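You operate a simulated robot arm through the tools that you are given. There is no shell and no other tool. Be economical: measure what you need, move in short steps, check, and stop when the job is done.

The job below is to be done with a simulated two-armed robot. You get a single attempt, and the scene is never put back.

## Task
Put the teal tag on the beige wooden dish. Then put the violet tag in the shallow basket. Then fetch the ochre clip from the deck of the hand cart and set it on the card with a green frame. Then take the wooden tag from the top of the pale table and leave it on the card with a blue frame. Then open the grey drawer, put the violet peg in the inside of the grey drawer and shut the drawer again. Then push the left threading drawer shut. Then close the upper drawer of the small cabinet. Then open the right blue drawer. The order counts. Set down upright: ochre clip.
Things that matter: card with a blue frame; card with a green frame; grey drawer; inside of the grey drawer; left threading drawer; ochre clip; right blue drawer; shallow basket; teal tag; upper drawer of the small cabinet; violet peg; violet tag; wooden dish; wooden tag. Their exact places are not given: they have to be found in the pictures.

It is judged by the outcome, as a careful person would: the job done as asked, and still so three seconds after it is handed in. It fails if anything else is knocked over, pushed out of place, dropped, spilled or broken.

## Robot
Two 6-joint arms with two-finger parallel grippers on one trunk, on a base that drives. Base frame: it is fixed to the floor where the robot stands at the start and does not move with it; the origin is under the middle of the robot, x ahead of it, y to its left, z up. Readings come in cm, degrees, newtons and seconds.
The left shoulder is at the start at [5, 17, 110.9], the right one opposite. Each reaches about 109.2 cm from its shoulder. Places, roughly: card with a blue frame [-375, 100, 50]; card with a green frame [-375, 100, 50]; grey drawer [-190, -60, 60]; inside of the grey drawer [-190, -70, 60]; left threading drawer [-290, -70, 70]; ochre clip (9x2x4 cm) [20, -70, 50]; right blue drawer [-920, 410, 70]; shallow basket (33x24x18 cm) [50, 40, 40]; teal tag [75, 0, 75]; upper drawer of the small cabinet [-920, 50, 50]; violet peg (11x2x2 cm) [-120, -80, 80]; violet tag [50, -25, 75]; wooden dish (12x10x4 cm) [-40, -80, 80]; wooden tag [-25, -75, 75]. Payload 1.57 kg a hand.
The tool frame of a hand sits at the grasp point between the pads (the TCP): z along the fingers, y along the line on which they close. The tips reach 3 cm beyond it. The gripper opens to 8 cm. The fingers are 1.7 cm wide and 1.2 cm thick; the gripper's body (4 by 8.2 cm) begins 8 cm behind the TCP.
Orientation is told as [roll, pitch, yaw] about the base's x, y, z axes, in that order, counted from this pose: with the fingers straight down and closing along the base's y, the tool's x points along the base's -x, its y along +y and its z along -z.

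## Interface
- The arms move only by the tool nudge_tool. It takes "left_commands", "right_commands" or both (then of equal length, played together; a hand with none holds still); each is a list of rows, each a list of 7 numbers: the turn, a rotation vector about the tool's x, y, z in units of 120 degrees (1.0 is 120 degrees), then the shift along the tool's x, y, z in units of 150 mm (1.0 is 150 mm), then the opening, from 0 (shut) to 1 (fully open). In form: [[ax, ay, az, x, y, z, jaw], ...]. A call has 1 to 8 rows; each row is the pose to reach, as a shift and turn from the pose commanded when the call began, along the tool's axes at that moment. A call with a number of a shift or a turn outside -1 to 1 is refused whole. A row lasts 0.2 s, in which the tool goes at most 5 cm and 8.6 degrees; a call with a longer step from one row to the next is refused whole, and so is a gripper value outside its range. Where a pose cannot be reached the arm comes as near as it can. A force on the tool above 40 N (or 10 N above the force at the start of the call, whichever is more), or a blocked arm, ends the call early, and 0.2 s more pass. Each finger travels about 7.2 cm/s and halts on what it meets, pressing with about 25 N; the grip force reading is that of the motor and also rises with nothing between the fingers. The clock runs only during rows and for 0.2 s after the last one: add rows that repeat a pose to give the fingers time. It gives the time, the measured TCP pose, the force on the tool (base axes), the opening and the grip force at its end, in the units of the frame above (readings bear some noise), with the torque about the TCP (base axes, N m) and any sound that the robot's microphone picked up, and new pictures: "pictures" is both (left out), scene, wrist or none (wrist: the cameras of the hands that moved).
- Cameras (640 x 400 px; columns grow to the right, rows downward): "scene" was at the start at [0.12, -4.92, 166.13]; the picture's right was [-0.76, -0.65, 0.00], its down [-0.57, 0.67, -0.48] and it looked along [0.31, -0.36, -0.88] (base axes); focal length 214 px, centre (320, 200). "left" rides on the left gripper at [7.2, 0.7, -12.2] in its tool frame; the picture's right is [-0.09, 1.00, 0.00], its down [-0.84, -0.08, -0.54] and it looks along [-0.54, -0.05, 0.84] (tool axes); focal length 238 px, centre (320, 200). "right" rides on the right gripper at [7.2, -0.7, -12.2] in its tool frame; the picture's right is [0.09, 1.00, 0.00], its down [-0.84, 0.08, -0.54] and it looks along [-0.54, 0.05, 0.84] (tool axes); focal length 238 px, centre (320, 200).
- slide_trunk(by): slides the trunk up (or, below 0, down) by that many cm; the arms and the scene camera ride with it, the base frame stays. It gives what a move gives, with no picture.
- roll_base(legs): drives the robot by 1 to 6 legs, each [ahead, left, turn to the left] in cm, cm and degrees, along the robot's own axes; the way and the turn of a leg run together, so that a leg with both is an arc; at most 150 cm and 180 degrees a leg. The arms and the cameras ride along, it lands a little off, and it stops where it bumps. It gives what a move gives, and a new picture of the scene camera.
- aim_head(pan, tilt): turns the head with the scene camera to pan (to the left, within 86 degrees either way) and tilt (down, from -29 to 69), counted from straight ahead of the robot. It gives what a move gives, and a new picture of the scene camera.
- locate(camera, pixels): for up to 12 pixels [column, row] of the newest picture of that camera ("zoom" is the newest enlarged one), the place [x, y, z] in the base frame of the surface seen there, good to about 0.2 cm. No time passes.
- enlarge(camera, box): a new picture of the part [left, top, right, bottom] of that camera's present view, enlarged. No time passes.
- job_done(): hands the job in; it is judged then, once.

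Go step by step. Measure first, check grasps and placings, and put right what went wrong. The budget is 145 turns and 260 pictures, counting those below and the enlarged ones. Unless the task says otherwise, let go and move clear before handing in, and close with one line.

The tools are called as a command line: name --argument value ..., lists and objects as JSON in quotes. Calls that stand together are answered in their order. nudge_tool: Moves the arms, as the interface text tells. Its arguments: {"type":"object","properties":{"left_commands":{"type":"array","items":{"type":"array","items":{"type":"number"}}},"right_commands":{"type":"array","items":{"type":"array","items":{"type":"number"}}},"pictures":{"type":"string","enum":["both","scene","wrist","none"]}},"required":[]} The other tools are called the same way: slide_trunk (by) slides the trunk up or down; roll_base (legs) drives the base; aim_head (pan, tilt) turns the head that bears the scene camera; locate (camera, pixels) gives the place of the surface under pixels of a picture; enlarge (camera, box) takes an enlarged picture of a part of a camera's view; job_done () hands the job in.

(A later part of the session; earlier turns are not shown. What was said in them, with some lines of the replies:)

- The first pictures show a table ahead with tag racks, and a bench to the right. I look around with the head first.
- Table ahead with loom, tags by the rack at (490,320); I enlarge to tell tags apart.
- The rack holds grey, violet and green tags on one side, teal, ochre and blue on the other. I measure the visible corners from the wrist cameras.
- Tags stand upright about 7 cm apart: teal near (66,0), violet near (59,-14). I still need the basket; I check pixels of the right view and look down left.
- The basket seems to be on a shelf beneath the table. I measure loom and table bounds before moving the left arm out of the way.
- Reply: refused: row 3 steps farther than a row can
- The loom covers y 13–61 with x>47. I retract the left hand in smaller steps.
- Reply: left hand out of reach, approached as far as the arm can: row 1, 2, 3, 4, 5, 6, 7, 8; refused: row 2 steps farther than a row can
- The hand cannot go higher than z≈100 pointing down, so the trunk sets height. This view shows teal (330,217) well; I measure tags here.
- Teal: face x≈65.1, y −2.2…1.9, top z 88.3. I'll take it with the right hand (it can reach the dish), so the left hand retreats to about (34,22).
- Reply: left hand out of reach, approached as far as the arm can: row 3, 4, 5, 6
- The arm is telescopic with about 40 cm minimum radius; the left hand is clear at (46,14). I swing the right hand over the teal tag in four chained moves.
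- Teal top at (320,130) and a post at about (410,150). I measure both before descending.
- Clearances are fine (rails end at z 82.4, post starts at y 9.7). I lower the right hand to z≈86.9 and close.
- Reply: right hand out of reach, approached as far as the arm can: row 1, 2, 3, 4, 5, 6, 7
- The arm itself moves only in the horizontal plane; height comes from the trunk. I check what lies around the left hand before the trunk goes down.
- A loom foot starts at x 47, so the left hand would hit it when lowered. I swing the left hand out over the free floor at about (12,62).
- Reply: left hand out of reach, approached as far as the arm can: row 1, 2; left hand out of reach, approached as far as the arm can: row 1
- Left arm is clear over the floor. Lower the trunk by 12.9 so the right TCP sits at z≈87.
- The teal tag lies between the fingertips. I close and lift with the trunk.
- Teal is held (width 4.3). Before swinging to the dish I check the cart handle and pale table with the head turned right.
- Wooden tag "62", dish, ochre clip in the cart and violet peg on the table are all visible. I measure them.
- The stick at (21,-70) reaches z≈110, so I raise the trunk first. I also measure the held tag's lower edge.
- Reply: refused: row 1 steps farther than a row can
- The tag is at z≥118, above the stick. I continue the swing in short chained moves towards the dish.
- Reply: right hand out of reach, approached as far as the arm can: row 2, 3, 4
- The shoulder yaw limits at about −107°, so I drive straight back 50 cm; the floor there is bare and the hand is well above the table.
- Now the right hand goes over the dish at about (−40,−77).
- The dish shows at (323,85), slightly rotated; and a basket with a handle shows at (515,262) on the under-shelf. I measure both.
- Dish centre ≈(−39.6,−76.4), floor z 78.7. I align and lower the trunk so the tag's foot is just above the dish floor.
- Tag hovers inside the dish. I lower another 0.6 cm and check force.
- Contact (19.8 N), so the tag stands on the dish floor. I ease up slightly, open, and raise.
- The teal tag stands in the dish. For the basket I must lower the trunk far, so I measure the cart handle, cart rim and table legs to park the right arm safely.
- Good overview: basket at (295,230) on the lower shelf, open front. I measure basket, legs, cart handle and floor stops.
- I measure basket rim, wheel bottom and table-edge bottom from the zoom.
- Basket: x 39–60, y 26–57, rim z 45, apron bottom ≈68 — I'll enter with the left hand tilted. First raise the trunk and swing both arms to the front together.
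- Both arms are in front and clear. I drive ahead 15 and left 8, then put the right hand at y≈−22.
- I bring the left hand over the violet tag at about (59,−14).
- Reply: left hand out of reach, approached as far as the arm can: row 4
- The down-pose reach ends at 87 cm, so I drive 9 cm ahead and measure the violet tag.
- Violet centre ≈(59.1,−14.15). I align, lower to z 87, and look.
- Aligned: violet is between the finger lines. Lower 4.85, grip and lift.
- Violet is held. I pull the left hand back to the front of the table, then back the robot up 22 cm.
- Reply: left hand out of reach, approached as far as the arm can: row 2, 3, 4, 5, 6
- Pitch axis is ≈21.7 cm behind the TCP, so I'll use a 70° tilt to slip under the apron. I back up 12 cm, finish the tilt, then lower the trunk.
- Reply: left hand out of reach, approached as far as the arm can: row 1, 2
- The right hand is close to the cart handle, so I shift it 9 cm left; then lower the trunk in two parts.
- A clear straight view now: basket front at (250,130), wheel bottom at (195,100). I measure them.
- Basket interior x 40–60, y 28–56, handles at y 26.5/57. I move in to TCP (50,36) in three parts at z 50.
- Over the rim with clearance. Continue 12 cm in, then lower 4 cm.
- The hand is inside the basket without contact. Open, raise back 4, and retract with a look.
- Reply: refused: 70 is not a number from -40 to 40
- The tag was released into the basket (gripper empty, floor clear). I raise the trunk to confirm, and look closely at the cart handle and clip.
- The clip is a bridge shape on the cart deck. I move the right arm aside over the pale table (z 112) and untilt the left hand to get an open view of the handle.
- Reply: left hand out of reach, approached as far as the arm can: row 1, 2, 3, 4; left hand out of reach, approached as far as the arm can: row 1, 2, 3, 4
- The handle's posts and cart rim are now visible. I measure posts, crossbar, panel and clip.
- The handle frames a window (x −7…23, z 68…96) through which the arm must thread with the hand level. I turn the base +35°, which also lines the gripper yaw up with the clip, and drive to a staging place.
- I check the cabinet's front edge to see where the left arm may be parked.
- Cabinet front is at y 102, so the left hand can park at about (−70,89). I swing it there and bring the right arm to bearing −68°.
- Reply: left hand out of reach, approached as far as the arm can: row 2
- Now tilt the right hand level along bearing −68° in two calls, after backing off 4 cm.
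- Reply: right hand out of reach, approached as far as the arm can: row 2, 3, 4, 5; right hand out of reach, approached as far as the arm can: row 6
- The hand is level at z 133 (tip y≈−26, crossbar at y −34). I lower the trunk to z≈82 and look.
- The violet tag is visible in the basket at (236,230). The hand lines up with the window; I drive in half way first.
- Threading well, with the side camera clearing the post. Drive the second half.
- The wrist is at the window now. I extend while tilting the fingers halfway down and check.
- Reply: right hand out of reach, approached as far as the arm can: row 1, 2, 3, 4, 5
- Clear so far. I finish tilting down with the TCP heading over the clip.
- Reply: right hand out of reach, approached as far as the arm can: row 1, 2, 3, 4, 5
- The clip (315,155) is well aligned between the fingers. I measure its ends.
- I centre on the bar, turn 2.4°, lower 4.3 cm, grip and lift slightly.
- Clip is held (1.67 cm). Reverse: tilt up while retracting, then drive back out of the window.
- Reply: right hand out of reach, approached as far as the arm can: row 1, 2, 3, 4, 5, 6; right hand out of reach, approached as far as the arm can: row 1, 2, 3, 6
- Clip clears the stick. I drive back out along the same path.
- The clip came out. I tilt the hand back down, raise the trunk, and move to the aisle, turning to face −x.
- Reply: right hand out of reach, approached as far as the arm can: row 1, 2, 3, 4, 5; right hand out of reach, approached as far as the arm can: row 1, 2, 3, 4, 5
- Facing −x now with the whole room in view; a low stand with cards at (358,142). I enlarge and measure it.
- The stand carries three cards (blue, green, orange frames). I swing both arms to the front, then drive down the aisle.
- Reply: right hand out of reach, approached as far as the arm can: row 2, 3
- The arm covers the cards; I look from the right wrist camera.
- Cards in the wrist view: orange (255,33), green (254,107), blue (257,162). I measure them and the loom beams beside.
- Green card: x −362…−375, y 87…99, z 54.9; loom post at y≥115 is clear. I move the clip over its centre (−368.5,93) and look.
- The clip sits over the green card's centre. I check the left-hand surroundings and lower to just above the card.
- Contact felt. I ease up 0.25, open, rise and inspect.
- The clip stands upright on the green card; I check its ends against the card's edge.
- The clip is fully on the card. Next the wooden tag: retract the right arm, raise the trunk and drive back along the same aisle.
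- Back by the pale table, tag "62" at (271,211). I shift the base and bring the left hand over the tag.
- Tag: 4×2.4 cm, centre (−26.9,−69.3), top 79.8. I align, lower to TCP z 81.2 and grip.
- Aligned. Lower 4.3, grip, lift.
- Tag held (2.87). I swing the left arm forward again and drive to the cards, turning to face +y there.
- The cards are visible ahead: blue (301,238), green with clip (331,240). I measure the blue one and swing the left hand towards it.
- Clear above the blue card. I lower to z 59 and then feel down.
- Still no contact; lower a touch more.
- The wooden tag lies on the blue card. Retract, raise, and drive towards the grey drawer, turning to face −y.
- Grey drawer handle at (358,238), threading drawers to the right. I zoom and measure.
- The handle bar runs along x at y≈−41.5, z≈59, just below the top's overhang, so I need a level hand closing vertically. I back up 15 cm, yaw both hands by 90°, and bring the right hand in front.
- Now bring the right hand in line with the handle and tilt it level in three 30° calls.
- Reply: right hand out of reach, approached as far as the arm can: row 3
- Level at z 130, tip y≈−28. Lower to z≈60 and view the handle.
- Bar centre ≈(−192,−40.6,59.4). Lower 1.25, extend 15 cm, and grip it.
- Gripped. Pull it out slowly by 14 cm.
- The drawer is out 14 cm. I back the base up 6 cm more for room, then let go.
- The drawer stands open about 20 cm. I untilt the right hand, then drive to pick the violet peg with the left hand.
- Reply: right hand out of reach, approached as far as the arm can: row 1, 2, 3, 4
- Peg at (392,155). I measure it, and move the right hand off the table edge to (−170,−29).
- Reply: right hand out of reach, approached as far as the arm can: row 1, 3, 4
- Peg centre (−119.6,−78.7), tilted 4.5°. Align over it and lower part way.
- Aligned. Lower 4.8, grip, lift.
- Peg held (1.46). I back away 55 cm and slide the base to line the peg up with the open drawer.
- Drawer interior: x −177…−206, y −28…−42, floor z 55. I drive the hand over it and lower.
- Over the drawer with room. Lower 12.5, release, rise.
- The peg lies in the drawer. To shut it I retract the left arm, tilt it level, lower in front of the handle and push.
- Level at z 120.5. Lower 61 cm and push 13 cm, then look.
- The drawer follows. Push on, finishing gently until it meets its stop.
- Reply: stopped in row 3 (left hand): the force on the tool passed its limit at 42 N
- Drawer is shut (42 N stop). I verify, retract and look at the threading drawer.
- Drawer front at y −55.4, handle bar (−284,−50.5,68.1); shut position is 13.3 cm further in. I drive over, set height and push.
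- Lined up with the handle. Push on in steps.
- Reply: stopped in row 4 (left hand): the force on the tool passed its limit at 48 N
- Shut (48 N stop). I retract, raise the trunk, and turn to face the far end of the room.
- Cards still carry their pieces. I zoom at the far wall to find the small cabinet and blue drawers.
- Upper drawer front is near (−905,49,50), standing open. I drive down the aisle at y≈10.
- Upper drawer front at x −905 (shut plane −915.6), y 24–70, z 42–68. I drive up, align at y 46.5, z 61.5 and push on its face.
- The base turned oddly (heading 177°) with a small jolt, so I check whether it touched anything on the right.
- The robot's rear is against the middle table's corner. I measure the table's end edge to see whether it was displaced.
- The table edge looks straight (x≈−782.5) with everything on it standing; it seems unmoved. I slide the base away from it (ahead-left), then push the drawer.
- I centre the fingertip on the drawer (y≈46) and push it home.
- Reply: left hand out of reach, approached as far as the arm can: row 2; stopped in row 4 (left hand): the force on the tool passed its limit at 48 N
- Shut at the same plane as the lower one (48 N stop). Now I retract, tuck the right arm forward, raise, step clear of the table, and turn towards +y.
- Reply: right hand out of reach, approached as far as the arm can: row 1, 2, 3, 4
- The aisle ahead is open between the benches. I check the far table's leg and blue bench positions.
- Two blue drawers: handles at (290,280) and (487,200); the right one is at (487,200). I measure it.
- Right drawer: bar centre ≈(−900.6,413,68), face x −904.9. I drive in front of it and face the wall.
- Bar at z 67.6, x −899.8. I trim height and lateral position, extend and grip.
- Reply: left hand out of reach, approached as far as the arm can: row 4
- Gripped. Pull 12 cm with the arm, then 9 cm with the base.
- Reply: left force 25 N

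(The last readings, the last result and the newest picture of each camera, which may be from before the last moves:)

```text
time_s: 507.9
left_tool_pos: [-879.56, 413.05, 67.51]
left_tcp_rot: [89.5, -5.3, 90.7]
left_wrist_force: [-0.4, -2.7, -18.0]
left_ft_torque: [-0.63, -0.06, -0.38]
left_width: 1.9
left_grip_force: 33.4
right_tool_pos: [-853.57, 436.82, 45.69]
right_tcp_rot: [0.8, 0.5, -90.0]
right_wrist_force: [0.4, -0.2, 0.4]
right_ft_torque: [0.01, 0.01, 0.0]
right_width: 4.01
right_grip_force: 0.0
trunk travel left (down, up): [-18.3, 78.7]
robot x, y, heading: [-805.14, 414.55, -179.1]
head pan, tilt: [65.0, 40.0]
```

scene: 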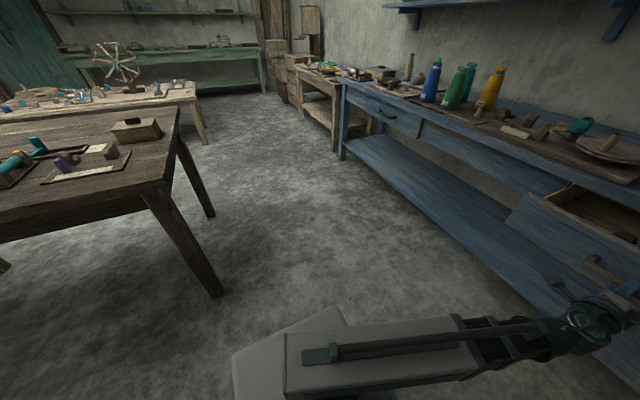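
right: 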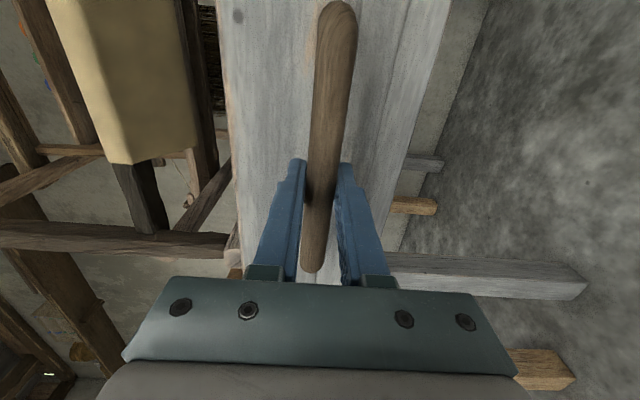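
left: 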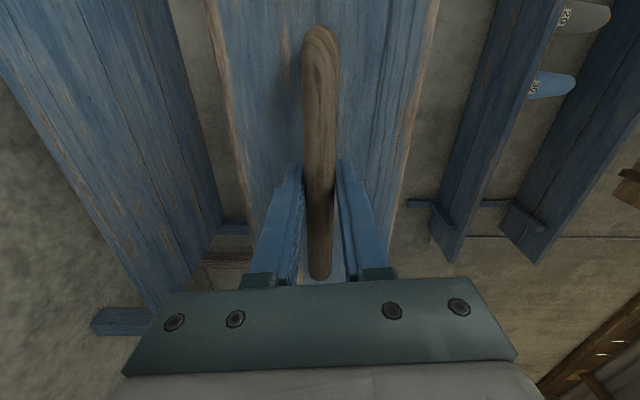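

Open 21 cm. I ease it 6 cm further, then release and back away.

roll_base --legs '[[-6, 0, 0]]'

nudge_tool --left_commands '[[0, 0, 0, 0, 0, 0, 0.3], [0, 0, 0, 0, 0, 0, 0.5], [0, 0, 0, 0, 0, 0, 0.5]]' --pictures "none"

roll_base --legs '[[-15, 0, 0]]'

aim_head --pan 20 --tilt 40

```text
time_s: 508.9
left_tool_pos: [-873.45, 413.14, 67.49]
left_tcp_rot: [89.4, -5.3, 90.6]
left_wrist_force: [-1.1, -15.4, -17.2]
left_ft_torque: [-0.64, 0.0, -0.02]
left_width: 1.92
left_grip_force: 33.6
right_tool_pos: [-847.4, 436.87, 45.6]
right_tcp_rot: [0.9, 0.7, -90.0]
right_wrist_force: [-0.1, -0.2, 0.2]
right_ft_torque: [-0.01, -0.01, -0.01]
right_width: 4.0
right_grip_force: 0.1
trunk travel left (down, up): [-18.3, 78.7]
robot x, y, heading: [-799.45, 414.6, -178.7]
head pan, tilt: [65.0, 40.0]
```

scene: 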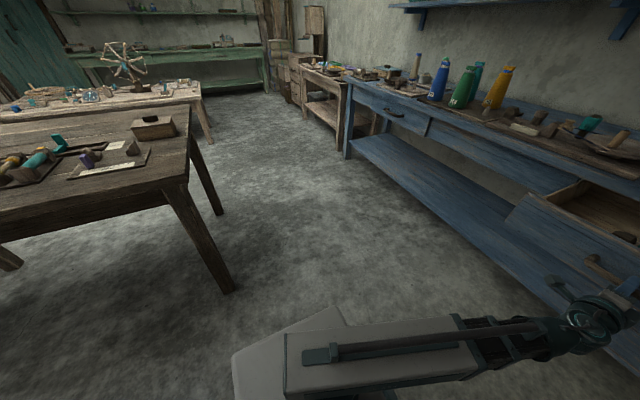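

```text
time_s: 509.7
left_tool_pos: [-873.39, 413.15, 67.69]
left_tcp_rot: [89.6, -5.3, 90.7]
left_wrist_force: [0.0, 0.9, 0.4]
left_ft_torque: [0.01, -0.02, 0.02]
left_width: 4.0
left_grip_force: 0.0
right_tool_pos: [-847.47, 436.84, 45.76]
right_tcp_rot: [0.8, 0.5, -90.1]
right_wrist_force: [-0.2, -0.4, -0.1]
right_ft_torque: [-0.03, -0.03, -0.01]
right_width: 4.0
right_grip_force: 0.1
trunk travel left (down, up): [-18.3, 78.7]
robot x, y, heading: [-799.41, 415.08, -178.8]
head pan, tilt: [65.0, 40.0]
```

```text
time_s: 511.1
left_tool_pos: [-858.46, 413.4, 67.59]
left_tcp_rot: [89.6, -5.3, 90.6]
left_wrist_force: [1.1, -0.7, 0.0]
left_ft_torque: [0.01, -0.02, 0.05]
left_width: 3.99
left_grip_force: 0.0
right_tool_pos: [-832.45, 437.15, 45.78]
right_tcp_rot: [0.8, 0.5, -90.0]
right_wrist_force: [0.2, -0.8, 0.0]
right_ft_torque: [-0.03, 0.0, -0.01]
right_width: 3.99
right_grip_force: 0.2
trunk travel left (down, up): [-18.3, 78.7]
robot x, y, heading: [-784.56, 415.07, -178.9]
head pan, tilt: [65.0, 40.0]
```

scene: 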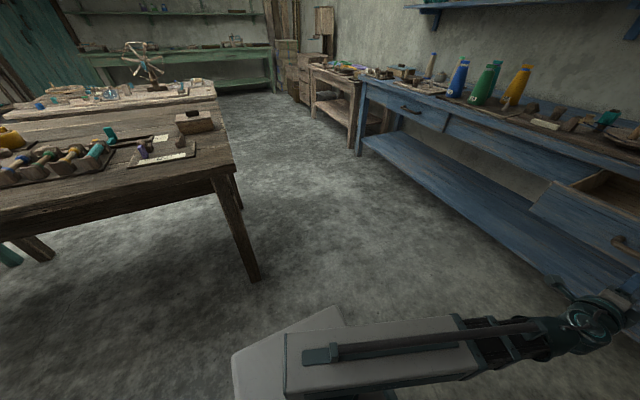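

```text
time_s: 512.2
left_tool_pos: [-858.44, 413.47, 67.63]
left_tcp_rot: [89.6, -5.3, 90.6]
left_wrist_force: [0.3, 0.0, -1.0]
left_ft_torque: [-0.01, 0.0, 0.04]
left_width: 3.97
left_grip_force: 0.1
right_tool_pos: [-832.41, 437.27, 45.71]
right_tcp_rot: [0.8, 0.5, -90.1]
right_wrist_force: [0.3, 0.0, 0.1]
right_ft_torque: [0.03, -0.01, 0.05]
right_width: 4.01
right_grip_force: 0.1
trunk travel left (down, up): [-18.3, 78.7]
robot x, y, heading: [-784.73, 415.16, -178.6]
head pan, tilt: [20.0, 40.0]
```

scene: 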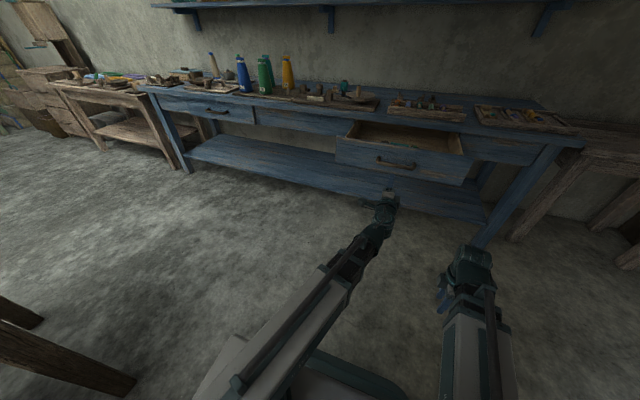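

The right blue drawer stands open, and both hands are empty and clear of everything. I'm handing in the job.

job_done

```text
The job is handed in.
```

I did all eight steps in the order you gave and handed the job in; I haven't seen a verdict. One incident: while lining up on the small cabinet, the robot's base bumped the corner of the work table in the middle of the room. The table looked unmoved and nothing on it had fallen.
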